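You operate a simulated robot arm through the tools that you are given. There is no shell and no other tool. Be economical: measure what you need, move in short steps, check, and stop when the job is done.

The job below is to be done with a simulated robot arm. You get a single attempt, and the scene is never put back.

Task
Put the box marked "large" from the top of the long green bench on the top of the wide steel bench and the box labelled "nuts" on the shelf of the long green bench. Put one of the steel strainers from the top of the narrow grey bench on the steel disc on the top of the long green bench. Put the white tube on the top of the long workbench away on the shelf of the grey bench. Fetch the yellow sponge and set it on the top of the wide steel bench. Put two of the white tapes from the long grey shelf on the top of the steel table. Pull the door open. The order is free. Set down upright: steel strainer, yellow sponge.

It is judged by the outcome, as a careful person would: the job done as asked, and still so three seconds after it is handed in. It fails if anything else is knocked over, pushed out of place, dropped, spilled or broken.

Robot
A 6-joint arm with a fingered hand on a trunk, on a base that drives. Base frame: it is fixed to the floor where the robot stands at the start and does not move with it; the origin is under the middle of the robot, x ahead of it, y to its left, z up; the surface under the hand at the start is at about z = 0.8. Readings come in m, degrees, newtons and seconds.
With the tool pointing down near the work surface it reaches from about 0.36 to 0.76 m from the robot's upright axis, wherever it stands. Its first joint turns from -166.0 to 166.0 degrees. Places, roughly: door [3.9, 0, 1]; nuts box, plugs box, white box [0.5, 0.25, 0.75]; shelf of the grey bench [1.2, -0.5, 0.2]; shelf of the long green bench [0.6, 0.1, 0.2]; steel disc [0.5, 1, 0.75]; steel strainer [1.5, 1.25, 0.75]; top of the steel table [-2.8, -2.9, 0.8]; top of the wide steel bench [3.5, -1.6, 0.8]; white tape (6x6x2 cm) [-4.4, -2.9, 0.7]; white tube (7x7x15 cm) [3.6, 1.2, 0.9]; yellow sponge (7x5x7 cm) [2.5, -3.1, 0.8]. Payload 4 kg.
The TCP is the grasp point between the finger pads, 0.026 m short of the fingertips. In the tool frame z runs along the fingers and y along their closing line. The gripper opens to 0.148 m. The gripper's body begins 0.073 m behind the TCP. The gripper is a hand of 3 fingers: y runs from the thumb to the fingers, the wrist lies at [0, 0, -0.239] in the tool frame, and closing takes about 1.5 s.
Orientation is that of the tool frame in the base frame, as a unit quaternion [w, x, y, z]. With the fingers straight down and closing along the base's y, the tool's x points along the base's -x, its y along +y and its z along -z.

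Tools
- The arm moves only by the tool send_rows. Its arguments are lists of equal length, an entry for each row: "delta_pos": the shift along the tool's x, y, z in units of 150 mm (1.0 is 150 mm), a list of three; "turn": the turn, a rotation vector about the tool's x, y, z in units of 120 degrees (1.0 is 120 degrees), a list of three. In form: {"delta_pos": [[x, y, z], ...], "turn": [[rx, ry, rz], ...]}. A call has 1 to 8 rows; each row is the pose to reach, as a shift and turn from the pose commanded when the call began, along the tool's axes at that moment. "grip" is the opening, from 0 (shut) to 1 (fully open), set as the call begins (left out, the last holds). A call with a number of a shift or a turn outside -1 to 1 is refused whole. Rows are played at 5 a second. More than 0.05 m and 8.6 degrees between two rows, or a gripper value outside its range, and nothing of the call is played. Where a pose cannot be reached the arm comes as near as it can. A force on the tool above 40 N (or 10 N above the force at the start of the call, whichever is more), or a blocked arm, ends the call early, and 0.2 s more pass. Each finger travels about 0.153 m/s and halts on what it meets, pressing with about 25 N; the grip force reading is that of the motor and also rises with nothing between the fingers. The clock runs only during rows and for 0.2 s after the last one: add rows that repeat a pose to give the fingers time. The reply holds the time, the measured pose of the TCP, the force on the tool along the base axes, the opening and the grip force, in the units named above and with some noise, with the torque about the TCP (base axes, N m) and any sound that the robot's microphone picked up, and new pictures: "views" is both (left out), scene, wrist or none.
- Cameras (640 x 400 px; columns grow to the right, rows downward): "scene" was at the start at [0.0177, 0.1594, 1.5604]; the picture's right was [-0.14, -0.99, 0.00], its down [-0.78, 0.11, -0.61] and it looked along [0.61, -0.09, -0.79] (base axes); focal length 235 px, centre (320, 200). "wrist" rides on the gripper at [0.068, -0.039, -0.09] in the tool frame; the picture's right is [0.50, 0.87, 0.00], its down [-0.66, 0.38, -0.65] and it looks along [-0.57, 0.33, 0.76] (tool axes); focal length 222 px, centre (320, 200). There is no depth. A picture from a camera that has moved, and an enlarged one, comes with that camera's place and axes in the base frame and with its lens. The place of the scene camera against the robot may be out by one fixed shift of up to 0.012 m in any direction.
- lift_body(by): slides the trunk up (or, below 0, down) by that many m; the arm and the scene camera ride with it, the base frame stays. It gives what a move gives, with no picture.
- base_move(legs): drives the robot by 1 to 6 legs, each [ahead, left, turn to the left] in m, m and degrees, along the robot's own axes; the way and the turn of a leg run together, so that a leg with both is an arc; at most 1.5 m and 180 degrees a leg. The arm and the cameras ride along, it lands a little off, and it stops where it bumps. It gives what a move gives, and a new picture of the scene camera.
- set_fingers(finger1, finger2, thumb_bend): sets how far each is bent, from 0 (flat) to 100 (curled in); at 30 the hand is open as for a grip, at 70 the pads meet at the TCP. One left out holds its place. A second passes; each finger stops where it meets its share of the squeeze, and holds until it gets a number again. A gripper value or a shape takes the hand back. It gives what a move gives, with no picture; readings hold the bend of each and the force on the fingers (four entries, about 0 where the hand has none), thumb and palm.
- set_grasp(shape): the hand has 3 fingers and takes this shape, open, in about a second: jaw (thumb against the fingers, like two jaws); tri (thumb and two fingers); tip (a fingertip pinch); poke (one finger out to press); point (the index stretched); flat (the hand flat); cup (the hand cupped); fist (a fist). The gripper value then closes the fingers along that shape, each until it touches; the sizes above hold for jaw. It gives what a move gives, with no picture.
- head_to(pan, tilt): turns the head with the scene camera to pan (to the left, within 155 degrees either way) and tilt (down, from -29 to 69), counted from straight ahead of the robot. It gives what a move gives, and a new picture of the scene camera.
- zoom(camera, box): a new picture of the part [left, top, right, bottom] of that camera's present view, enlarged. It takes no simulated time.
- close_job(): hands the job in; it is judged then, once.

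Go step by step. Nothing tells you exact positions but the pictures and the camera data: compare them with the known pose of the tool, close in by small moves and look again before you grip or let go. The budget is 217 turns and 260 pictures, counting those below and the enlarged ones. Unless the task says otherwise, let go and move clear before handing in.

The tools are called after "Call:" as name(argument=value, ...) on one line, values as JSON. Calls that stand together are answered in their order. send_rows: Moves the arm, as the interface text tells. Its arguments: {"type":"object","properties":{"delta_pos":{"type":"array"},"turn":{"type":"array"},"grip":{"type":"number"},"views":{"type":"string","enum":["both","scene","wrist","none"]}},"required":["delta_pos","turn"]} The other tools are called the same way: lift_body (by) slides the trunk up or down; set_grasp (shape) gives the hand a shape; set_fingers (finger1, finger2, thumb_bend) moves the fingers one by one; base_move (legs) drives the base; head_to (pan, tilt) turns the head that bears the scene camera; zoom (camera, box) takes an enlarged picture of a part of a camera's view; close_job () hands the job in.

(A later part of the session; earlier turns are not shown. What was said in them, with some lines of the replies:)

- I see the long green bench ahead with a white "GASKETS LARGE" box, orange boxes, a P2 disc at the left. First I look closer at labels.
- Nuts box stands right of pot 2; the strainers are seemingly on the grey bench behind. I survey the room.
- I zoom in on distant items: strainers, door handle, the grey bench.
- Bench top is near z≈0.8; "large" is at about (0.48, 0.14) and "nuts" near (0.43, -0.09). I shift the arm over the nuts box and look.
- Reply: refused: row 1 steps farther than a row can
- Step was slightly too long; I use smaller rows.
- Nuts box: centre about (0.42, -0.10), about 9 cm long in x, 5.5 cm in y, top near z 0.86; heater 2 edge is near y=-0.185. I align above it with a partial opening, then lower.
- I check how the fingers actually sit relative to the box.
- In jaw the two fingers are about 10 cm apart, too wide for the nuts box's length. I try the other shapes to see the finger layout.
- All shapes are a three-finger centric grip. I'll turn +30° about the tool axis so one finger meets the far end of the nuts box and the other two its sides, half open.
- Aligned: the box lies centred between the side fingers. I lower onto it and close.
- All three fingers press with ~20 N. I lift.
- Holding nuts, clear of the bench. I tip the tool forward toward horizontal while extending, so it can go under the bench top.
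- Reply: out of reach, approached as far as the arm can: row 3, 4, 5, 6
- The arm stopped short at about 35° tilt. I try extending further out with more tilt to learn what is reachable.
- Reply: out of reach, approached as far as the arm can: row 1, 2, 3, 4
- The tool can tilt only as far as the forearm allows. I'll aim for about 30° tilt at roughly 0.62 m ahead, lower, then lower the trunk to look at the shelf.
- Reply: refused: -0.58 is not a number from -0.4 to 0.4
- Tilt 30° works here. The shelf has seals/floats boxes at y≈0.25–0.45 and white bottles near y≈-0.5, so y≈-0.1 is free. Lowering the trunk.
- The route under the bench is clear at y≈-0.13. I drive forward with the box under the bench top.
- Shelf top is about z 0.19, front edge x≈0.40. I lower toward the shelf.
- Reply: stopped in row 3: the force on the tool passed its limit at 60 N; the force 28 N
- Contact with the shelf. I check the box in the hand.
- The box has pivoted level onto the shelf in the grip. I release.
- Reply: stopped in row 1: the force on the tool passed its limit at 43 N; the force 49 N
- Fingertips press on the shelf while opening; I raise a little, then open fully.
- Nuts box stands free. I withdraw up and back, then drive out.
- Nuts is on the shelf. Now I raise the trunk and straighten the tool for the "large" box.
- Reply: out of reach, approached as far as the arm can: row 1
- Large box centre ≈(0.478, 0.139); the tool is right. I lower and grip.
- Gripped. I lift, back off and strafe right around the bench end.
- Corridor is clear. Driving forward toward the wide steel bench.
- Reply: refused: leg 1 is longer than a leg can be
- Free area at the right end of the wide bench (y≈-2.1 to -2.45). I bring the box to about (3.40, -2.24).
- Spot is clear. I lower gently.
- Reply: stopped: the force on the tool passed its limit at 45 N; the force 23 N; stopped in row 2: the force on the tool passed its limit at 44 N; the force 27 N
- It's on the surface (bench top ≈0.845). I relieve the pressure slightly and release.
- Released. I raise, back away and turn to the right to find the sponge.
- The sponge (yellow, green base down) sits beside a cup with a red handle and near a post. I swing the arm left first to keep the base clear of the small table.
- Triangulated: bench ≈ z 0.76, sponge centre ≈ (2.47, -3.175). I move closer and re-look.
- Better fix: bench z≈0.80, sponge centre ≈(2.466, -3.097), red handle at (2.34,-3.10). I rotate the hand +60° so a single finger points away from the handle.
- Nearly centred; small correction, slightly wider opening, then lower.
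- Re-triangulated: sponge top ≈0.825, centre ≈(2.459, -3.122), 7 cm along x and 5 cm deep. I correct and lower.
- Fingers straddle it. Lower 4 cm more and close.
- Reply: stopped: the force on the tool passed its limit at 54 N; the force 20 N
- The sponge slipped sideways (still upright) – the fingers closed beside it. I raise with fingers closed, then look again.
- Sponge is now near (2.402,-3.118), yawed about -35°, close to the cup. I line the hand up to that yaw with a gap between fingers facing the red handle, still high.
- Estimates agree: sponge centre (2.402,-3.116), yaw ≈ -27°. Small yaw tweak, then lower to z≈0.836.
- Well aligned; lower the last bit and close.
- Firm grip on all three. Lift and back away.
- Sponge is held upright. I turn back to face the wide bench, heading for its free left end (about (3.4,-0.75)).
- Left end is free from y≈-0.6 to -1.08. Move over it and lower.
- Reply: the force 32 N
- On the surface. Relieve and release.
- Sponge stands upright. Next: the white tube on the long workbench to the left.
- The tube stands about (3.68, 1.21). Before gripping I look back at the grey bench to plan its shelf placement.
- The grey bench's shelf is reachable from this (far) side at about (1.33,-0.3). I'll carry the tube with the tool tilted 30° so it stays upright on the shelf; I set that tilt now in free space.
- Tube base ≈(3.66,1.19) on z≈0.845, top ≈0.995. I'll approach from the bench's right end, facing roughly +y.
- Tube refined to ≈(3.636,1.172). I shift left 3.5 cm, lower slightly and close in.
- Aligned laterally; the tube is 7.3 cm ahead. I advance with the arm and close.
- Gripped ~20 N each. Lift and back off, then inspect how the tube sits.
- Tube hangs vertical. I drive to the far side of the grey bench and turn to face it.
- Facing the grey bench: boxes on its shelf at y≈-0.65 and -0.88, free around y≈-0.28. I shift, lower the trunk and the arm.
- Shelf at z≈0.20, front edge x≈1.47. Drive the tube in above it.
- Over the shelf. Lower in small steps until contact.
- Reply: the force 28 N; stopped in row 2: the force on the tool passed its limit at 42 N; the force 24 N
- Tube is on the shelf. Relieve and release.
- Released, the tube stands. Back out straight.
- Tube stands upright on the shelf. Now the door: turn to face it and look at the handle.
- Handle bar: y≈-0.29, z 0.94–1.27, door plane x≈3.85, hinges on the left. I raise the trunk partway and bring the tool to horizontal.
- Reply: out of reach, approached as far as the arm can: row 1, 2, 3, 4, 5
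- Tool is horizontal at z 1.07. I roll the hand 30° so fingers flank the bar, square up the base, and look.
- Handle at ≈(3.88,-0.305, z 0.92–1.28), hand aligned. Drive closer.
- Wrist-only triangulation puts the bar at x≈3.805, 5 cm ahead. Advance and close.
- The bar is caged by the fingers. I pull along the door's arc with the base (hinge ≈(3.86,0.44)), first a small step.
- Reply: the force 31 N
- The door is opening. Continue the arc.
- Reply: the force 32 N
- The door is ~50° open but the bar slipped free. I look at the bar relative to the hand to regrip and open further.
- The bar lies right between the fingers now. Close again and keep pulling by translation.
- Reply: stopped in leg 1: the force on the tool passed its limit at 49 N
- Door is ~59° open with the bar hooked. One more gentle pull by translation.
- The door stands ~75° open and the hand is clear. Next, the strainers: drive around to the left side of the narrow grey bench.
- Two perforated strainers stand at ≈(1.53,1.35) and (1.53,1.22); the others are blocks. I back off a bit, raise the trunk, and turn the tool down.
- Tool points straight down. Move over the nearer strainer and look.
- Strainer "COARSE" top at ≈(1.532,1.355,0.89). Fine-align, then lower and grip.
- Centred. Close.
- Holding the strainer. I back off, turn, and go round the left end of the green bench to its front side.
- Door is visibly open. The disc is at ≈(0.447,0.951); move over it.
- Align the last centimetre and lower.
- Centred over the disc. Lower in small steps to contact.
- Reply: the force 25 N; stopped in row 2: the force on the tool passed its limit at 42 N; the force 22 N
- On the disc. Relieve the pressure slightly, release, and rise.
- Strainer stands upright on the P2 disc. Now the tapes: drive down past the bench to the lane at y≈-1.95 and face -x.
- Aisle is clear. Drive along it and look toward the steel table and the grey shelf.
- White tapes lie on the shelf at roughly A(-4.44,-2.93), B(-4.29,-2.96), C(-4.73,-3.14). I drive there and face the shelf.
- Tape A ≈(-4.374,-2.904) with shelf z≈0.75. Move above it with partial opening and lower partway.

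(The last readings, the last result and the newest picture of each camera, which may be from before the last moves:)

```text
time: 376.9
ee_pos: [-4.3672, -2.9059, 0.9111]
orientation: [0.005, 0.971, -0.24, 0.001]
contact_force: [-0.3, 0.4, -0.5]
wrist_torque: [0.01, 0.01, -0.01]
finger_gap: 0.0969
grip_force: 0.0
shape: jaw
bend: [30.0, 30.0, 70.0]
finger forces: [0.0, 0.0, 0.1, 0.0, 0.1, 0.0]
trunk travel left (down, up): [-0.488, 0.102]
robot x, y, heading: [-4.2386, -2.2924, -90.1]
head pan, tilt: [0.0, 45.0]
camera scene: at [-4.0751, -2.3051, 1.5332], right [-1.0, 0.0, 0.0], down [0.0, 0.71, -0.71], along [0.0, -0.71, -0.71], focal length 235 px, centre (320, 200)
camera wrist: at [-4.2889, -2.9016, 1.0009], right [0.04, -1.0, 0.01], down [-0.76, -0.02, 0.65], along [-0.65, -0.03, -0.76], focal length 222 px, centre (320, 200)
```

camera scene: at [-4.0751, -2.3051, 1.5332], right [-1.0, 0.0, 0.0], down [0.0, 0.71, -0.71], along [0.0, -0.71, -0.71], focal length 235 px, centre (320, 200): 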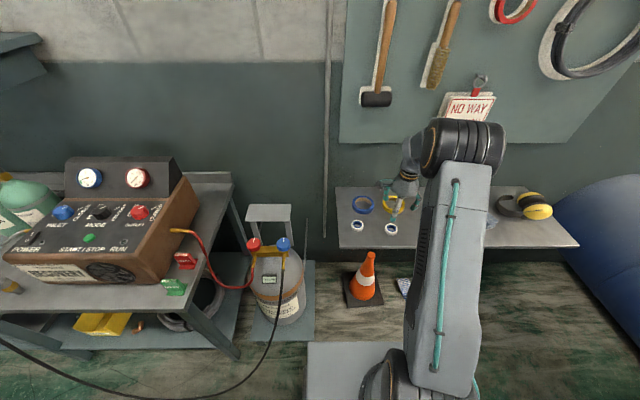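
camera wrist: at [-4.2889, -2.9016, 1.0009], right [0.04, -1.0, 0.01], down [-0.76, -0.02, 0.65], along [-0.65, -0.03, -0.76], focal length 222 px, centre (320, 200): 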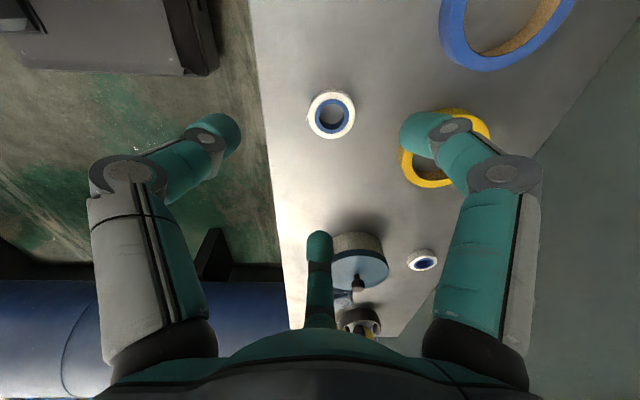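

Wrist-based fix: tape A (-4.374,-2.920), top z≈0.755. Align and lower further.

Call:
send_rows(delta_pos=[[0, 0.105, 0], [0, 0.105, 0]], turn=[[0, 0, 0], [0, 0, 0]], views="none")

Call:
lift_body(by=-0.11)

Call:
zoom(camera="wrist", box=[0, 0, 640, 400])

```text
time: 377.5
ee_pos: [-4.3749, -2.9193, 0.9092]
orientation: [0.006, 0.971, -0.24, 0.002]
contact_force: [0.3, -0.2, 0.4]
wrist_torque: [0.03, -0.01, 0.01]
finger_gap: 0.0966
grip_force: 0.1
shape: jaw
bend: [30.0, 30.0, 70.0]
finger forces: [0.1, 0.0, 0.1, 0.0, 0.0, 0.0]
trunk travel left (down, up): [-0.488, 0.102]
robot x, y, heading: [-4.2426, -2.2916, -90.3]
head pan, tilt: [0.0, 45.0]
```

```text
time: 378.9
ee_pos: [-4.3748, -2.92, 0.8003]
orientation: [0.006, 0.971, -0.241, 0.001]
contact_force: [0.1, -0.6, 0.2]
wrist_torque: [-0.01, 0.01, 0.01]
finger_gap: 0.0969
grip_force: 0.0
shape: jaw
bend: [30.0, 30.0, 70.0]
finger forces: [0.0, 0.0, 0.1, 0.0, 0.0, 0.0]
trunk travel left (down, up): [-0.378, 0.212]
robot x, y, heading: [-4.2398, -2.2924, -90.2]
head pan, tilt: [0.0, 45.0]
```

```text
1.00 times, centred on (320, 200) of wrist (not enlarged: the box is as wide or as high as the picture)
camera zoom: at [-4.2972, -2.9153, 0.8908], right [0.04, -1.0, 0.01], down [-0.76, -0.02, 0.65], along [-0.65, -0.03, -0.76], focal length 222 px, centre (320, 200)
```

zoom: 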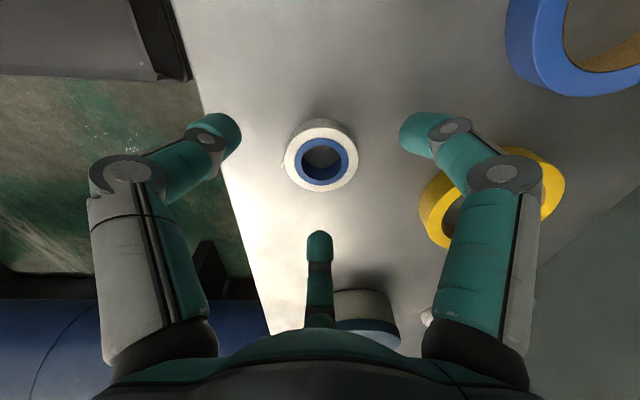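

Aligned. Lower gently in steps.

Call:
send_rows(delta_pos=[[0, 0, 0.04], [0, 0, 0.08], [0, 0, 0.12], [0, 0, 0.16], [0, 0, 0.19], [0, 0, 0.19]], turn=[[0, 0, 0], [0, 0, 0], [0, 0, 0], [0, 0, 0], [0, 0, 0], [0, 0, 0]], views="wrist")

```text
time: 380.4
ee_pos: [-4.3745, -2.92, 0.7715]
orientation: [0.005, 0.971, -0.24, 0.001]
contact_force: [0.7, 1.0, -0.1]
wrist_torque: [0.01, -0.02, -0.02]
finger_gap: 0.0969
grip_force: 0.0
shape: jaw
bend: [30.0, 30.0, 70.0]
finger forces: [0.0, 0.1, 0.1, 0.0, 0.0, 0.0]
trunk travel left (down, up): [-0.378, 0.212]
robot x, y, heading: [-4.2399, -2.2882, -90.4]
head pan, tilt: [0.0, 45.0]
camera wrist: at [-4.2975, -2.9157, 0.8621], right [0.04, -1.0, 0.01], down [-0.76, -0.02, 0.65], along [-0.65, -0.03, -0.76], focal length 222 px, centre (320, 200)
```

wrist: 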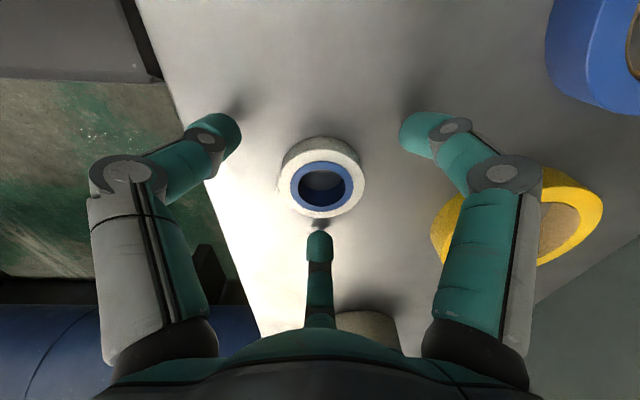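

Call:
send_rows(delta_pos=[[0, 0, 0.025], [0, 0, 0.05], [0, 0, 0.07], [0, 0, 0.07]], turn=[[0, 0, 0], [0, 0, 0], [0, 0, 0], [0, 0, 0]], views="none")

Call:
send_rows(delta_pos=[[0, 0, 0.02], [0, 0, 0.04], [0, 0, 0.04]], turn=[[0, 0, 0], [0, 0, 0], [0, 0, 0]], views="wrist")

```text
time: 381.4
ee_pos: [-4.3762, -2.9222, 0.7674]
orientation: [0.011, 0.971, -0.241, 0.002]
contact_force: [-2.1, 1.5, 20.4]
wrist_torque: [0.9, 0.01, 0.1]
finger_gap: 0.0954
grip_force: 0.1
shape: jaw
bend: [30.0, 29.0, 70.0]
finger forces: [0.0, 5.8, 0.1, 0.0, 14.6, 0.1]
trunk travel left (down, up): [-0.378, 0.212]
robot x, y, heading: [-4.2407, -2.2911, -90.3]
head pan, tilt: [0.0, 45.0]
stopped in row 4: the force on the tool passed its limit at 41 N (the readings are from after the stop); the commanded pose is now the measured one
```

```text
time: 381.9
ee_pos: [-4.3768, -2.9238, 0.7666]
orientation: [0.014, 0.971, -0.24, 0.001]
contact_force: [-2.6, 2.3, 20.0]
wrist_torque: [1.01, -0.13, 0.14]
finger_gap: 0.0952
grip_force: 0.0
shape: jaw
bend: [30.0, 29.0, 70.0]
finger forces: [0.0, 4.3, 0.0, 0.1, 16.0, 0.0]
trunk travel left (down, up): [-0.378, 0.212]
robot x, y, heading: [-4.238, -2.2907, -90.3]
head pan, tilt: [0.0, 45.0]
stopped in row 2: the force on the tool passed its limit at 44 N (the readings are from after the stop); the commanded pose is now the measured one
camera wrist: at [-4.2985, -2.9176, 0.8568], right [0.04, -1.0, 0.03], down [-0.75, -0.01, 0.66], along [-0.66, -0.05, -0.75], focal length 222 px, centre (320, 200)
```

wrist: 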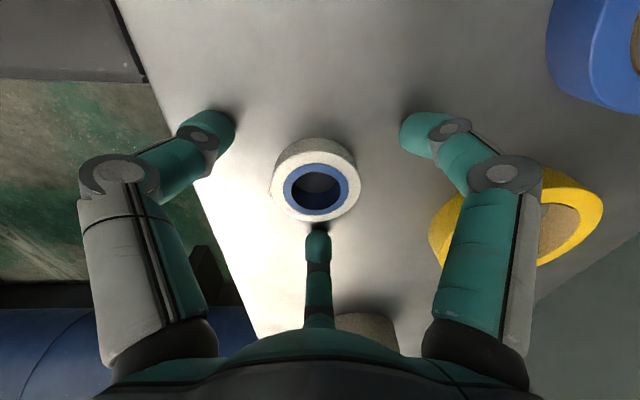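

Shelf touched (tips). Raise 6 mm and close.

Call:
send_rows(delta_pos=[[0, 0, -0.045], [0, 0, -0.045]], turn=[[0, 0, 0], [0, 0, 0]], views="none")

Call:
send_rows(delta_pos=[[0, 0, 0], [0, 0, 0], [0, 0, 0], [0, 0, 0], [0, 0, 0], [0, 0, 0], [0, 0, 0], [0, 0, 0]], turn=[[0, 0, 0], [0, 0, 0], [0, 0, 0], [0, 0, 0], [0, 0, 0], [0, 0, 0], [0, 0, 0], [0, 0, 0]], grip=0, views="wrist")

```text
time: 382.5
ee_pos: [-4.3762, -2.9235, 0.7697]
orientation: [0.011, 0.971, -0.24, 0.0]
contact_force: [0.0, 0.1, -1.4]
wrist_torque: [-0.01, 0.03, -0.04]
finger_gap: 0.0959
grip_force: 0.1
shape: jaw
bend: [30.0, 30.0, 70.0]
finger forces: [0.0, 0.1, 0.0, 0.0, 0.0, 0.0]
trunk travel left (down, up): [-0.378, 0.212]
robot x, y, heading: [-4.2412, -2.2872, -90.2]
head pan, tilt: [0.0, 45.0]
```

```text
time: 384.3
ee_pos: [-4.3765, -2.9233, 0.77]
orientation: [0.011, 0.97, -0.241, 0.0]
contact_force: [0.5, 0.7, 0.1]
wrist_torque: [0.01, -0.03, -0.01]
finger_gap: 0.0434
grip_force: 25.5
shape: jaw
bend: [77.0, 77.0, 70.0]
finger forces: [21.3, 21.9, 0.0, 0.0, 23.3, 0.0]
trunk travel left (down, up): [-0.378, 0.212]
robot x, y, heading: [-4.2395, -2.2919, -90.4]
head pan, tilt: [0.0, 45.0]
camera wrist: at [-4.298, -2.9177, 0.8609], right [0.04, -1.0, 0.02], down [-0.75, -0.01, 0.66], along [-0.66, -0.04, -0.75], focal length 222 px, centre (320, 200)
```

wrist: 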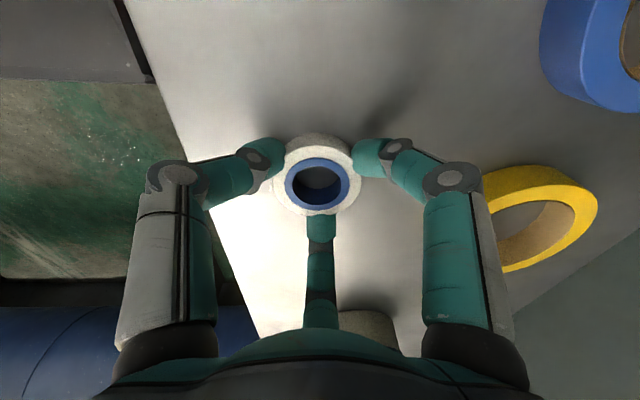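

Tape gripped. Lift, back off and go to the steel table.

Call:
lift_body(by=0.21)

Call:
base_move(legs=[[-0.5, 0, 0], [0, 1.4, 0], [0, 0.3, 0]])

Call:
head_to(pan=0, tilt=45)

```text
time: 386.5
ee_pos: [-4.3764, -2.9239, 0.9799]
orientation: [0.011, 0.971, -0.24, 0.001]
contact_force: [-0.3, 1.0, -0.5]
wrist_torque: [0.03, 0.05, 0.01]
finger_gap: 0.0436
grip_force: 25.3
shape: jaw
bend: [77.0, 77.0, 70.0]
finger forces: [21.3, 21.9, 0.0, 0.0, 23.2, 0.0]
trunk travel left (down, up): [-0.588, 0.002]
robot x, y, heading: [-4.2408, -2.2885, -90.2]
head pan, tilt: [0.0, 45.0]
```

```text
time: 397.7
ee_pos: [-2.6914, -2.4542, 0.9809]
orientation: [0.012, 0.968, -0.252, 0.0]
contact_force: [-0.7, -0.2, 0.1]
wrist_torque: [0.02, 0.01, -0.02]
finger_gap: 0.0433
grip_force: 24.7
shape: jaw
bend: [77.0, 77.0, 70.0]
finger forces: [21.3, 22.0, 0.1, 0.0, 23.3, 0.0]
trunk travel left (down, up): [-0.588, 0.002]
robot x, y, heading: [-2.5438, -1.8271, -91.5]
head pan, tilt: [0.0, 45.0]
camera scene: at [-2.376, -1.8443, 1.6331], right [-1.0, 0.03, 0.0], down [0.02, 0.71, -0.71], along [-0.02, -0.71, -0.71], focal length 235 px, centre (320, 200)
```

scene: 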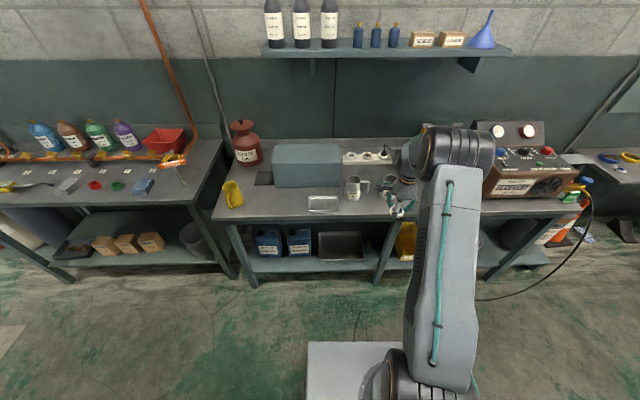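

```text
time: 398.3
ee_pos: [-2.6915, -2.4551, 0.9795]
orientation: [0.012, 0.968, -0.252, 0.001]
contact_force: [-1.1, 0.5, 0.1]
wrist_torque: [-0.03, 0.0, -0.01]
finger_gap: 0.0432
grip_force: 25.2
shape: jaw
bend: [77.0, 77.0, 70.0]
finger forces: [21.3, 21.9, 0.0, 0.0, 23.2, 0.1]
trunk travel left (down, up): [-0.588, 0.002]
robot x, y, heading: [-2.5396, -1.8261, -91.7]
head pan, tilt: [0.0, 45.0]
camera scene: at [-2.3763, -1.8444, 1.6332], right [-1.0, 0.03, 0.0], down [0.02, 0.71, -0.71], along [-0.02, -0.71, -0.71], focal length 235 px, centre (320, 200)
```

scene: 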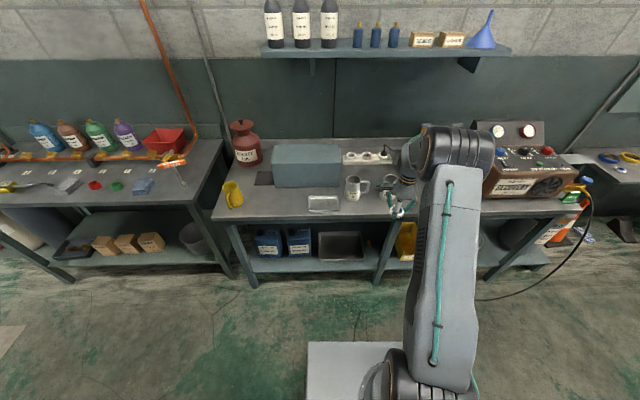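

The table's left front area (x≈-2.05…-2.3, y≈-2.65) looks free. I zoom to confirm.

Call:
zoom(camera="scene", box=[200, 130, 420, 270])

```text
2.86 times, centred on (310, 200) of scene
camera zoom: at [-2.3763, -1.8444, 1.6332], right [-1.0, 0.03, 0.0], down [0.02, 0.71, -0.71], along [-0.02, -0.71, -0.71], focal length 670 px, centre (349, 200)
```

zoom: 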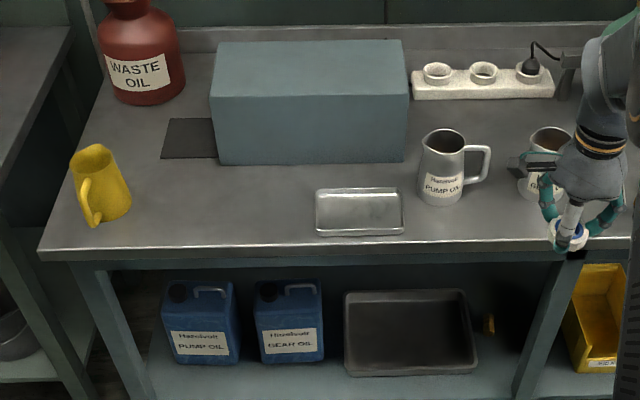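

Free area confirmed. Bring the first tape to about (-2.125,-2.665).

Call:
base_move(legs=[[0, 0.572, 0], [0.195, 0, 0]])

Call:
lift_body(by=-0.1)

Call:
zoom(camera="wrist", box=[0, 0, 640, 400])

```text
time: 402.7
ee_pos: [-2.1389, -2.6648, 0.9804]
orientation: [0.011, 0.967, -0.253, 0.001]
contact_force: [0.9, 0.3, 0.0]
wrist_torque: [0.03, 0.0, 0.04]
finger_gap: 0.0434
grip_force: 24.8
shape: jaw
bend: [77.0, 77.0, 70.0]
finger forces: [21.5, 21.8, 0.1, 0.0, 23.2, 0.1]
trunk travel left (down, up): [-0.588, 0.002]
robot x, y, heading: [-1.9831, -2.0383, -91.8]
head pan, tilt: [0.0, 45.0]
camera scene: at [-1.8213, -2.0561, 1.6332], right [-1.0, 0.03, 0.0], down [0.02, 0.71, -0.71], along [-0.02, -0.71, -0.71], focal length 235 px, centre (320, 200)
```

scene: 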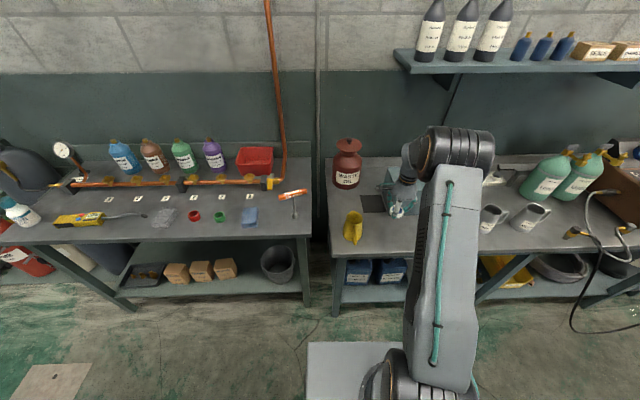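

```text
time: 404.0
ee_pos: [-2.1399, -2.6641, 0.8793]
orientation: [0.012, 0.967, -0.254, 0.0]
contact_force: [0.4, -0.2, 0.4]
wrist_torque: [-0.02, 0.01, -0.01]
finger_gap: 0.0434
grip_force: 25.2
shape: jaw
bend: [77.0, 77.0, 70.0]
finger forces: [21.3, 21.9, 0.1, 0.0, 23.1, 0.1]
trunk travel left (down, up): [-0.488, 0.102]
robot x, y, heading: [-1.9857, -2.0368, -91.8]
head pan, tilt: [0.0, 45.0]
```

```text
1.00 times, centred on (320, 200) of wrist (not enlarged: the box is as wide or as high as the picture)
camera zoom: at [-2.0605, -2.6618, 0.9709], right [0.01, -1.0, 0.02], down [-0.75, 0.01, 0.66], along [-0.66, -0.02, -0.75], focal length 222 px, centre (320, 200)
```

zoom: 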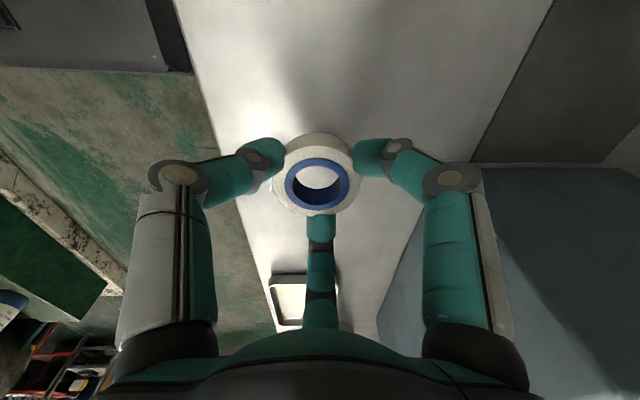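

Call:
send_rows(delta_pos=[[0, 0, 0.03], [0, 0, 0.06], [0, 0, 0.09], [0, 0, 0.12], [0, 0, 0.15], [0, 0, 0.18], [0, 0, 0.21], [0, 0, 0.24]], turn=[[0, 0, 0], [0, 0, 0], [0, 0, 0], [0, 0, 0], [0, 0, 0], [0, 0, 0], [0, 0, 0], [0, 0, 0]], views="none")

```text
time: 405.8
ee_pos: [-2.1395, -2.6654, 0.8433]
orientation: [0.011, 0.967, -0.253, 0.001]
contact_force: [-0.1, 0.0, 0.0]
wrist_torque: [0.01, 0.0, 0.02]
finger_gap: 0.0433
grip_force: 25.1
shape: jaw
bend: [77.0, 77.0, 70.0]
finger forces: [21.3, 21.9, 0.0, 0.0, 23.3, 0.1]
trunk travel left (down, up): [-0.488, 0.102]
robot x, y, heading: [-1.9888, -2.0353, -91.9]
head pan, tilt: [0.0, 45.0]
```

Call:
send_rows(delta_pos=[[0, 0, 0.02], [0, 0, 0.04], [0, 0, 0.06], [0, 0, 0.08], [0, 0, 0.1], [0, 0, 0.12], [0, 0, 0.14]], turn=[[0, 0, 0], [0, 0, 0], [0, 0, 0], [0, 0, 0], [0, 0, 0], [0, 0, 0], [0, 0, 0]], views="wrist")

```text
time: 407.4
ee_pos: [-2.1392, -2.6664, 0.8279]
orientation: [0.014, 0.967, -0.254, 0.0]
contact_force: [0.8, 2.7, 35.2]
wrist_torque: [0.28, -0.1, -0.01]
finger_gap: 0.045
grip_force: 25.1
shape: jaw
bend: [77.0, 77.0, 69.0]
finger forces: [26.2, 27.4, 0.1, 0.1, 32.8, 0.0]
trunk travel left (down, up): [-0.488, 0.102]
robot x, y, heading: [-1.9828, -2.036, -91.7]
head pan, tilt: [0.0, 45.0]
camera wrist: at [-2.0605, -2.6623, 0.9176], right [0.01, -1.0, 0.03], down [-0.75, 0.01, 0.66], along [-0.66, -0.03, -0.75], focal length 222 px, centre (320, 200)
```

wrist: 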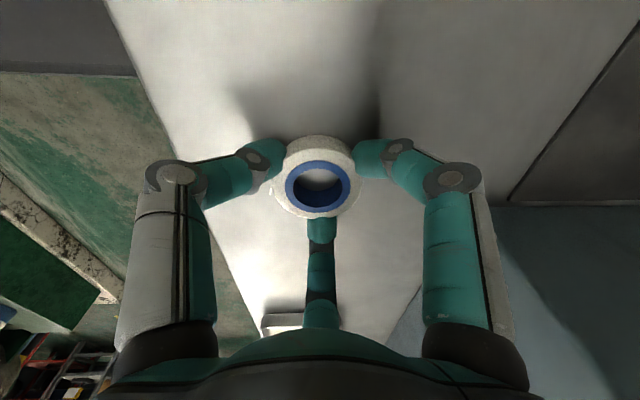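

On the table. Relieve, open part-way, rise.

Call:
send_rows(delta_pos=[[0, 0, -0.03], [0, 0, -0.03]], turn=[[0, 0, 0], [0, 0, 0]], views="none")

Call:
send_rows(delta_pos=[[0, 0, 0], [0, 0, 0], [0, 0, 0], [0, 0, 0], [0, 0, 0]], turn=[[0, 0, 0], [0, 0, 0], [0, 0, 0], [0, 0, 0], [0, 0, 0]], grip=0.65, views="wrist")

Call:
lift_body(by=0.1)

Call:
base_move(legs=[[-0.25, 0, 1.8]])

```text
time: 408.0
ee_pos: [-2.139, -2.6657, 0.8276]
orientation: [0.012, 0.967, -0.254, 0.002]
contact_force: [-1.6, -3.8, 18.0]
wrist_torque: [-0.01, 0.04, -0.01]
finger_gap: 0.0447
grip_force: 25.2
shape: jaw
bend: [77.0, 77.0, 71.0]
finger forces: [26.7, 27.4, 0.0, 0.0, 24.9, 0.0]
trunk travel left (down, up): [-0.488, 0.102]
robot x, y, heading: [-1.9856, -2.0384, -92.0]
head pan, tilt: [0.0, 45.0]
```

```text
time: 409.2
ee_pos: [-2.1387, -2.6644, 0.8265]
orientation: [0.013, 0.967, -0.253, 0.001]
contact_force: [-0.7, -2.1, 3.7]
wrist_torque: [0.15, -0.06, 0.0]
finger_gap: 0.0949
grip_force: 0.0
shape: jaw
bend: [30.0, 30.0, 71.0]
finger forces: [0.1, 0.1, 0.1, 0.1, 3.5, 0.0]
trunk travel left (down, up): [-0.488, 0.102]
robot x, y, heading: [-1.986, -2.036, -92.0]
head pan, tilt: [0.0, 45.0]
camera wrist: at [-2.0602, -2.6624, 0.9177], right [0.01, -1.0, 0.02], down [-0.75, 0.01, 0.66], along [-0.66, -0.02, -0.75], focal length 222 px, centre (320, 200)
```

wrist: 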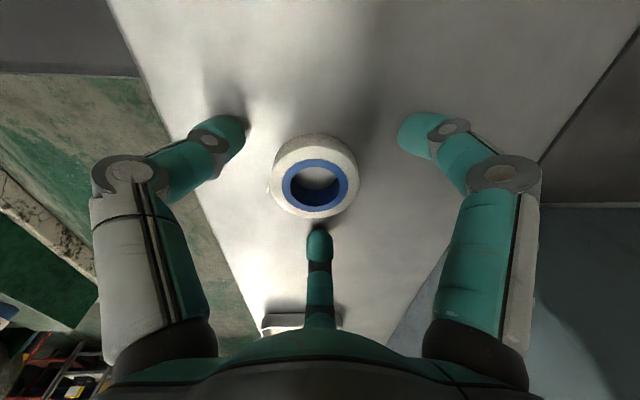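

```text
time: 410.5
ee_pos: [-2.1387, -2.6666, 0.9281]
orientation: [0.011, 0.967, -0.253, 0.001]
contact_force: [-0.2, -0.2, -0.3]
wrist_torque: [-0.03, -0.01, 0.0]
finger_gap: 0.0962
grip_force: 0.0
shape: jaw
bend: [30.0, 30.0, 70.0]
finger forces: [0.0, 0.0, 0.1, 0.1, 0.1, 0.0]
trunk travel left (down, up): [-0.588, 0.002]
robot x, y, heading: [-1.9864, -2.0376, -91.9]
head pan, tilt: [0.0, 45.0]
```

```text
time: 412.3
ee_pos: [-2.1132, -2.4224, 0.9279]
orientation: [0.012, 0.971, -0.237, 0.001]
contact_force: [0.4, -0.9, -0.9]
wrist_torque: [-0.01, 0.0, -0.03]
finger_gap: 0.096
grip_force: 0.0
shape: jaw
bend: [30.0, 30.0, 70.0]
finger forces: [0.1, 0.1, 0.0, 0.1, 0.0, 0.0]
trunk travel left (down, up): [-0.588, 0.002]
robot x, y, heading: [-1.9835, -1.7921, -89.8]
head pan, tilt: [0.0, 45.0]
camera scene: at [-1.8169, -1.8013, 1.6332], right [-1.0, 0.0, 0.0], down [0.0, 0.71, -0.71], along [0.0, -0.71, -0.71], focal length 235 px, centre (320, 200)
```

scene: 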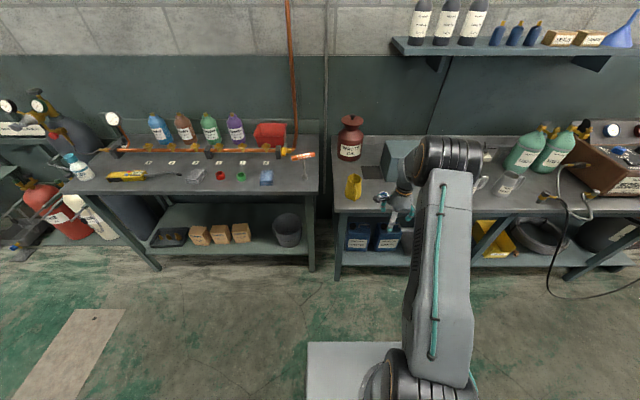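

First tape is on the table. Return for tape B at ≈(-4.238,-2.938).

Call:
base_move(legs=[[0, -1.4, 0], [0, -0.725, 0], [0.35, 0, 0]])

Call:
zoom(camera="wrist", box=[0, 0, 640, 400])

```text
time: 424.7
ee_pos: [-4.2453, -2.7658, 0.9266]
orientation: [0.011, 0.97, -0.244, 0.001]
contact_force: [-0.9, 0.5, 0.5]
wrist_torque: [0.02, 0.02, 0.0]
finger_gap: 0.0956
grip_force: 0.0
shape: jaw
bend: [30.0, 30.0, 70.0]
finger forces: [0.0, 0.0, 0.0, 0.1, 0.1, 0.0]
trunk travel left (down, up): [-0.588, 0.002]
robot x, y, heading: [-4.1043, -2.1343, -90.4]
head pan, tilt: [0.0, 45.0]
camera scene: at [-3.94, -2.1487, 1.6332], right [-1.0, 0.01, 0.0], down [0.01, 0.71, -0.71], along [-0.01, -0.71, -0.71], focal length 235 px, centre (320, 200)
```

scene: 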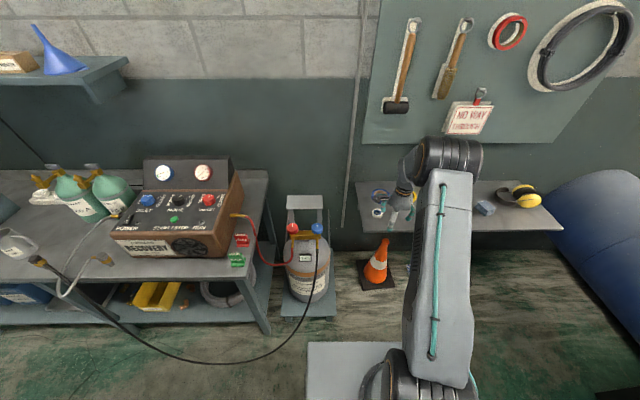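

```text
1.00 times, centred on (320, 200) of wrist (not enlarged: the box is as wide or as high as the picture)
camera zoom: at [-4.1662, -2.7608, 1.0178], right [0.03, -1.0, 0.02], down [-0.75, -0.01, 0.66], along [-0.66, -0.04, -0.75], focal length 222 px, centre (320, 200)
```

zoom: 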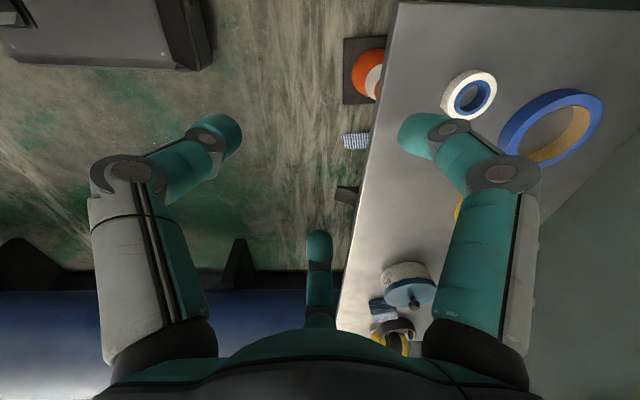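

Tape B confirmed at (-4.238,-2.938). Move over and lower.

Call:
base_move(legs=[[0.172, 0.009, 0]])

Call:
lift_body(by=-0.12)

Call:
zoom(camera="wrist", box=[0, 0, 640, 400])

```text
time: 426.2
ee_pos: [-4.2373, -2.9364, 0.9262]
orientation: [0.012, 0.97, -0.245, 0.0]
contact_force: [0.3, -0.2, 0.1]
wrist_torque: [0.01, -0.03, -0.01]
finger_gap: 0.0959
grip_force: 0.1
shape: jaw
bend: [30.0, 30.0, 70.0]
finger forces: [0.0, 0.1, 0.0, 0.1, 0.0, 0.0]
trunk travel left (down, up): [-0.588, 0.002]
robot x, y, heading: [-4.0947, -2.3059, -90.6]
head pan, tilt: [0.0, 45.0]
camera scene: at [-3.9328, -2.32, 1.6332], right [-1.0, 0.01, 0.0], down [0.01, 0.71, -0.71], along [-0.01, -0.71, -0.71], focal length 235 px, centre (320, 200)
```

scene: 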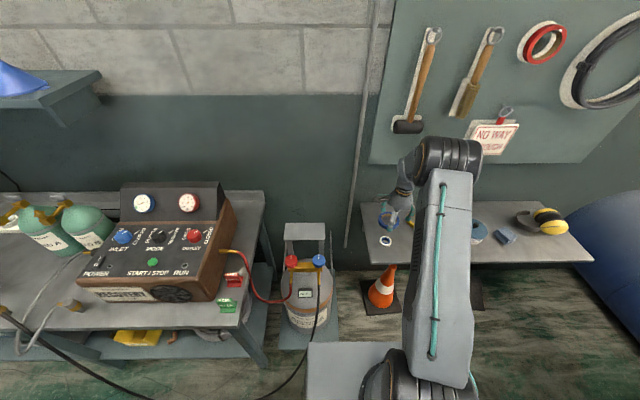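

```text
time: 427.7
ee_pos: [-4.2385, -2.9363, 0.8072]
orientation: [0.01, 0.97, -0.245, 0.0]
contact_force: [-0.4, 0.6, 0.7]
wrist_torque: [-0.01, 0.0, -0.02]
finger_gap: 0.0959
grip_force: 0.2
shape: jaw
bend: [30.0, 30.0, 70.0]
finger forces: [0.0, 0.0, 0.0, 0.0, 0.0, 0.0]
trunk travel left (down, up): [-0.468, 0.122]
robot x, y, heading: [-4.0995, -2.3097, -90.6]
head pan, tilt: [0.0, 45.0]
```

```text
1.00 times, centred on (320, 200) of wrist (not enlarged: the box is as wide or as high as the picture)
camera zoom: at [-4.1599, -2.9311, 0.898], right [0.03, -1.0, 0.02], down [-0.75, -0.01, 0.66], along [-0.66, -0.04, -0.75], focal length 222 px, centre (320, 200)
```

zoom: 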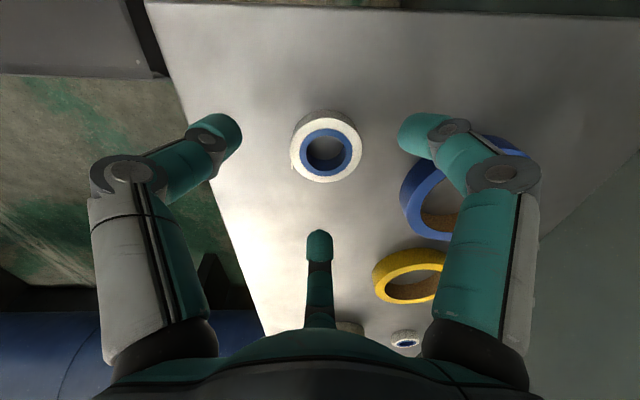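

Small correction and lower to the same grip height as before (0.770), then close.

Call:
send_rows(delta_pos=[[0, 0.036, 0.05], [0, 0.036, 0.1], [0, 0.036, 0.15], [0, 0.036, 0.2], [0, 0.036, 0.243], [0, 0.036, 0.243]], turn=[[0, 0, 0], [0, 0, 0], [0, 0, 0], [0, 0, 0], [0, 0, 0], [0, 0, 0]], views="none")

Call:
send_rows(delta_pos=[[0, 0, 0], [0, 0, 0], [0, 0, 0], [0, 0, 0], [0, 0, 0], [0, 0, 0], [0, 0, 0], [0, 0, 0]], turn=[[0, 0, 0], [0, 0, 0], [0, 0, 0], [0, 0, 0], [0, 0, 0], [0, 0, 0], [0, 0, 0], [0, 0, 0]], grip=0, views="wrist")

```text
time: 429.1
ee_pos: [-4.2403, -2.9407, 0.7712]
orientation: [0.011, 0.969, -0.245, 0.001]
contact_force: [0.6, 1.2, -0.3]
wrist_torque: [-0.02, 0.01, -0.02]
finger_gap: 0.0955
grip_force: 0.1
shape: jaw
bend: [30.0, 30.0, 70.0]
finger forces: [0.0, 0.0, 0.0, 0.0, 0.1, 0.1]
trunk travel left (down, up): [-0.468, 0.122]
robot x, y, heading: [-4.0981, -2.3072, -90.4]
head pan, tilt: [0.0, 45.0]
```

```text
time: 430.9
ee_pos: [-4.2407, -2.9399, 0.7724]
orientation: [0.011, 0.969, -0.245, 0.0]
contact_force: [-0.4, -0.1, 0.3]
wrist_torque: [-0.03, 0.01, 0.02]
finger_gap: 0.043
grip_force: 25.0
shape: jaw
bend: [77.0, 77.0, 70.0]
finger forces: [23.1, 21.5, 0.1, 0.0, 21.7, 0.0]
trunk travel left (down, up): [-0.468, 0.122]
robot x, y, heading: [-4.0972, -2.3035, -90.8]
head pan, tilt: [0.0, 45.0]
camera wrist: at [-4.1624, -2.9363, 0.8621], right [0.03, -1.0, 0.02], down [-0.75, -0.01, 0.66], along [-0.66, -0.04, -0.75], focal length 222 px, centre (320, 200)
```

wrist: 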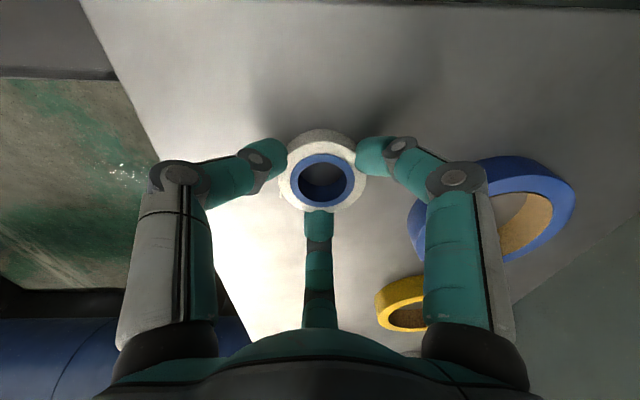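

Gripped. Lift and carry to the table beside the first tape.

Call:
lift_body(by=0.12)

Call:
base_move(legs=[[-0.52, 0, 0.8], [0, 1.4, 0], [0, 0.57, 0]])

```text
time: 432.4
ee_pos: [-4.2398, -2.9413, 0.8913]
orientation: [0.011, 0.97, -0.244, 0.001]
contact_force: [-0.3, -0.3, 0.3]
wrist_torque: [-0.01, -0.01, 0.0]
finger_gap: 0.0431
grip_force: 24.7
shape: jaw
bend: [77.0, 77.0, 70.0]
finger forces: [23.2, 21.6, 0.0, 0.0, 21.6, 0.0]
trunk travel left (down, up): [-0.588, 0.002]
robot x, y, heading: [-4.0985, -2.3053, -90.9]
head pan, tilt: [0.0, 45.0]
```

```text
time: 444.8
ee_pos: [-2.2562, -2.3806, 0.891]
orientation: [0.011, 0.975, -0.22, 0.002]
contact_force: [0.6, -0.6, -0.9]
wrist_torque: [0.01, 0.01, 0.02]
finger_gap: 0.0428
grip_force: 25.2
shape: jaw
bend: [77.0, 77.0, 70.0]
finger forces: [23.2, 21.5, 0.0, 0.1, 21.7, 0.1]
trunk travel left (down, up): [-0.588, 0.002]
robot x, y, heading: [-2.1403, -1.7302, -87.8]
head pan, tilt: [0.0, 45.0]
camera scene: at [-1.9793, -1.7436, 1.6332], right [-1.0, -0.04, 0.0], down [-0.03, 0.71, -0.71], along [0.03, -0.71, -0.71], focal length 235 px, centre (320, 200)
```

scene: 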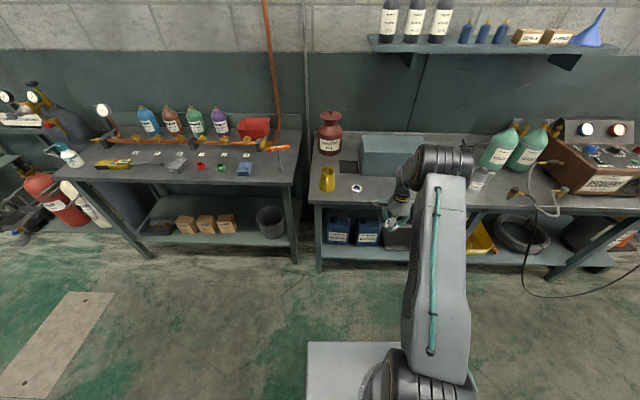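

Call:
base_move(legs=[[0.28, -0.003, 0]])

Call:
zoom(camera="wrist", box=[0, 0, 640, 400])

```text
time: 446.8
ee_pos: [-2.2415, -2.6587, 0.8922]
orientation: [0.01, 0.977, -0.215, 0.001]
contact_force: [0.5, -0.4, -0.7]
wrist_torque: [-0.02, 0.02, 0.04]
finger_gap: 0.0427
grip_force: 24.7
shape: jaw
bend: [77.0, 77.0, 70.0]
finger forces: [23.1, 21.5, 0.0, 0.0, 21.7, 0.0]
trunk travel left (down, up): [-0.588, 0.002]
robot x, y, heading: [-2.1344, -2.0131, -86.9]
head pan, tilt: [0.0, 45.0]
camera scene: at [-1.9702, -2.0206, 1.6332], right [-1.0, -0.05, 0.0], down [-0.03, 0.71, -0.71], along [0.03, -0.71, -0.71], focal length 235 px, centre (320, 200)
```

scene: 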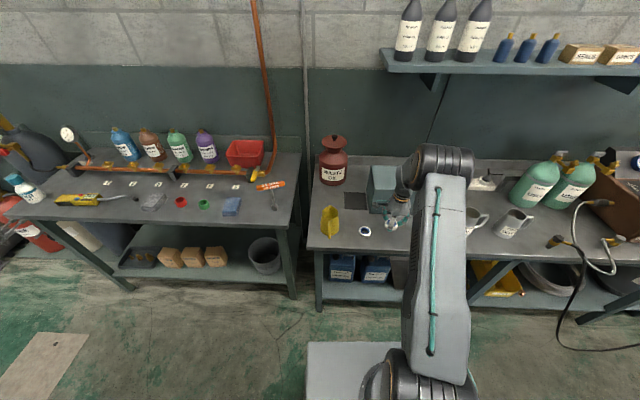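

```text
1.00 times, centred on (320, 200) of wrist (not enlarged: the box is as wide or as high as the picture)
camera zoom: at [-2.1628, -2.6497, 0.9819], right [0.09, -1.0, 0.02], down [-0.75, -0.05, 0.66], along [-0.65, -0.08, -0.75], focal length 222 px, centre (320, 200)
```

zoom: 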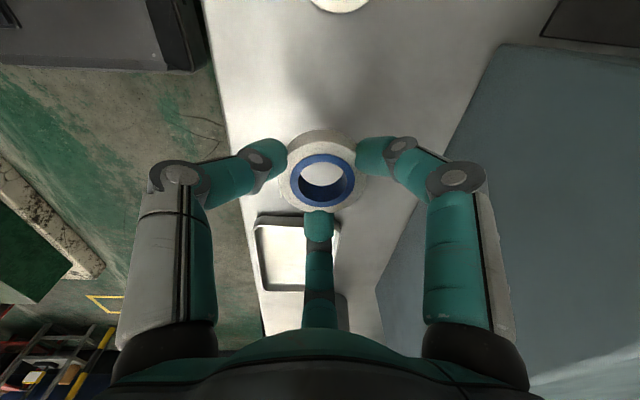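

Clear on both sides. Lower onto the table.

Call:
lift_body(by=-0.05)

Call:
send_rows(delta_pos=[[0, 0, 0.02], [0, 0, 0.04], [0, 0, 0.06], [0, 0, 0.08]], turn=[[0, 0, 0], [0, 0, 0], [0, 0, 0], [0, 0, 0]], views="none")

```text
time: 447.7
ee_pos: [-2.2411, -2.6589, 0.841]
orientation: [0.012, 0.976, -0.215, 0.001]
contact_force: [0.3, -0.5, -0.5]
wrist_torque: [0.02, -0.02, -0.01]
finger_gap: 0.0425
grip_force: 25.0
shape: jaw
bend: [77.0, 77.0, 70.0]
finger forces: [23.1, 21.5, 0.0, 0.1, 21.8, 0.0]
trunk travel left (down, up): [-0.538, 0.052]
robot x, y, heading: [-2.1373, -2.0149, -87.1]
head pan, tilt: [0.0, 45.0]
```

```text
time: 448.7
ee_pos: [-2.2414, -2.66, 0.8302]
orientation: [0.012, 0.977, -0.215, 0.002]
contact_force: [-0.3, 0.6, 3.9]
wrist_torque: [0.05, -0.04, 0.02]
finger_gap: 0.0432
grip_force: 24.8
shape: jaw
bend: [77.0, 77.0, 70.0]
finger forces: [23.4, 22.0, 0.1, 0.1, 22.7, 0.0]
trunk travel left (down, up): [-0.538, 0.052]
robot x, y, heading: [-2.1332, -2.0143, -87.2]
head pan, tilt: [0.0, 45.0]
```

Touching with ~4 N. Release and rise.

Call:
send_rows(delta_pos=[[0, 0, 0], [0, 0, 0], [0, 0, 0], [0, 0, 0], [0, 0, 0]], turn=[[0, 0, 0], [0, 0, 0], [0, 0, 0], [0, 0, 0], [0, 0, 0]], grip=0.6, views="wrist")

Call:
lift_body(by=0.05)

Call:
send_rows(delta_pos=[[0, 0, -0.3], [0, 0, -0.6]], turn=[[0, 0, 0], [0, 0, 0]], views="none")

Call:
base_move(legs=[[-0.4, 0, 0]])

Call:
zoom(camera="scene", box=[280, 120, 440, 240])

```text
time: 449.9
ee_pos: [-2.2404, -2.6601, 0.83]
orientation: [0.011, 0.977, -0.215, 0.001]
contact_force: [0.6, 0.1, -0.2]
wrist_torque: [0.02, -0.02, 0.0]
finger_gap: 0.0883
grip_force: 0.2
shape: jaw
bend: [32.0, 32.0, 70.0]
finger forces: [0.0, 0.1, 0.1, 0.1, 0.0, 0.0]
trunk travel left (down, up): [-0.538, 0.052]
robot x, y, heading: [-2.1371, -2.018, -87.2]
head pan, tilt: [0.0, 45.0]
camera wrist: at [-2.1626, -2.6504, 0.9204], right [0.09, -1.0, 0.02], down [-0.75, -0.05, 0.66], along [-0.65, -0.08, -0.75], focal length 222 px, centre (320, 200)
```

wrist: 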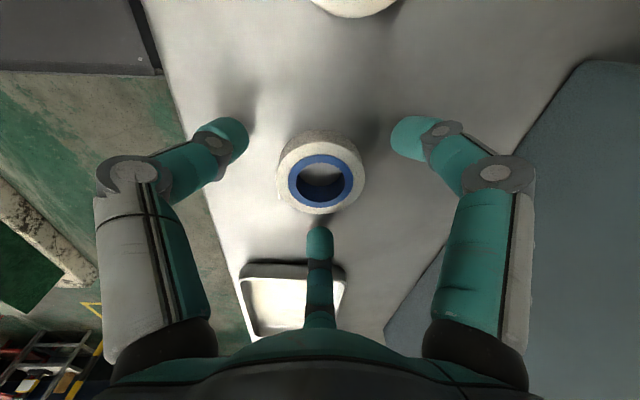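

```text
time: 450.8
ee_pos: [-2.2398, -2.66, 0.8792]
orientation: [0.01, 0.977, -0.214, 0.001]
contact_force: [-0.1, 0.7, 0.4]
wrist_torque: [-0.03, 0.02, 0.0]
finger_gap: 0.0879
grip_force: 0.1
shape: jaw
bend: [32.0, 32.0, 70.0]
finger forces: [0.0, 0.1, 0.0, 0.1, 0.1, 0.0]
trunk travel left (down, up): [-0.588, 0.002]
robot x, y, heading: [-2.1368, -2.0129, -87.2]
head pan, tilt: [0.0, 45.0]
```

```text
time: 451.4
ee_pos: [-2.2397, -2.6581, 0.9723]
orientation: [0.011, 0.977, -0.214, 0.001]
contact_force: [-0.1, -0.8, 0.1]
wrist_torque: [0.01, -0.03, 0.01]
finger_gap: 0.0882
grip_force: 0.1
shape: jaw
bend: [32.0, 32.0, 70.0]
finger forces: [0.0, 0.0, 0.0, 0.0, 0.1, 0.0]
trunk travel left (down, up): [-0.588, 0.002]
robot x, y, heading: [-2.1372, -2.0145, -87.2]
head pan, tilt: [0.0, 45.0]
```

```text
time: 453.9
ee_pos: [-2.2629, -2.2648, 0.9701]
orientation: [0.011, 0.976, -0.217, 0.001]
contact_force: [0.4, 0.1, 0.3]
wrist_torque: [-0.01, 0.0, -0.01]
finger_gap: 0.0885
grip_force: 0.1
shape: jaw
bend: [32.0, 32.0, 70.0]
finger forces: [0.0, 0.1, 0.1, 0.0, 0.0, 0.0]
trunk travel left (down, up): [-0.588, 0.002]
robot x, y, heading: [-2.1536, -1.6218, -87.6]
head pan, tilt: [0.0, 45.0]
camera scene: at [-1.9883, -1.6281, 1.6332], right [-1.0, -0.04, 0.0], down [-0.03, 0.71, -0.71], along [0.03, -0.71, -0.71], focal length 235 px, centre (320, 200)
```

scene: 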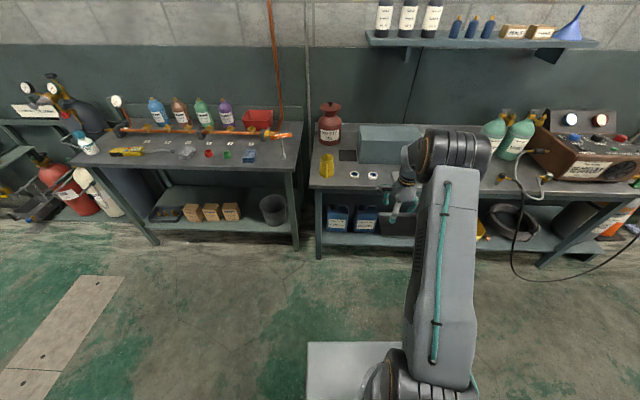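

```text
3.33 times, centred on (360, 180) of scene
camera zoom: at [-1.9883, -1.6281, 1.6332], right [-1.0, -0.04, 0.0], down [-0.03, 0.71, -0.71], along [0.03, -0.71, -0.71], focal length 782 px, centre (187, 267)
```

zoom: 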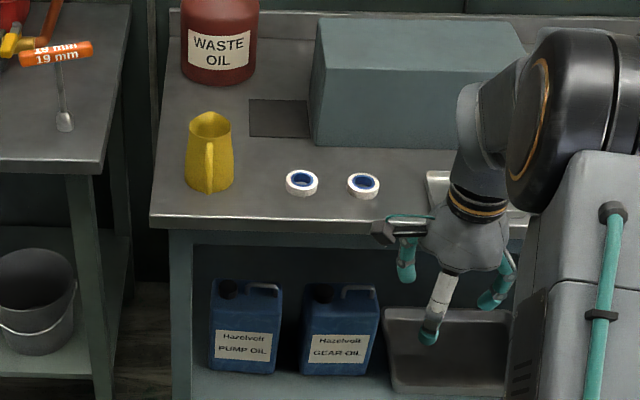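

Both tapes lie on the steel table, and every other item was seen in its place earlier. The hand is clear, so I hand in.

Call:
close_job()

```text
The job is handed in.
```

I carried out every part of the task and handed the job in; I haven't been told how it was judged.

- **Boxes:** "large" is on top of the wide steel bench, and "nuts" is on the shelf of the long green bench.
- **Strainer:** the one labelled "COARSE" stands upright on the steel disc.
- **Tube:** it stands on the shelf of the grey bench.
- **Sponge:** it is upright on the wide steel bench. My first grip missed and pushed it a few centimetres against the cup with the red handle. The cup stayed upright and I saw no sign that it moved, though I did not check it again afterwards.
- **Tapes:** two white tapes lie flat on top of the steel table.
- **Door:** it is open to about 75 degrees by my estimate.
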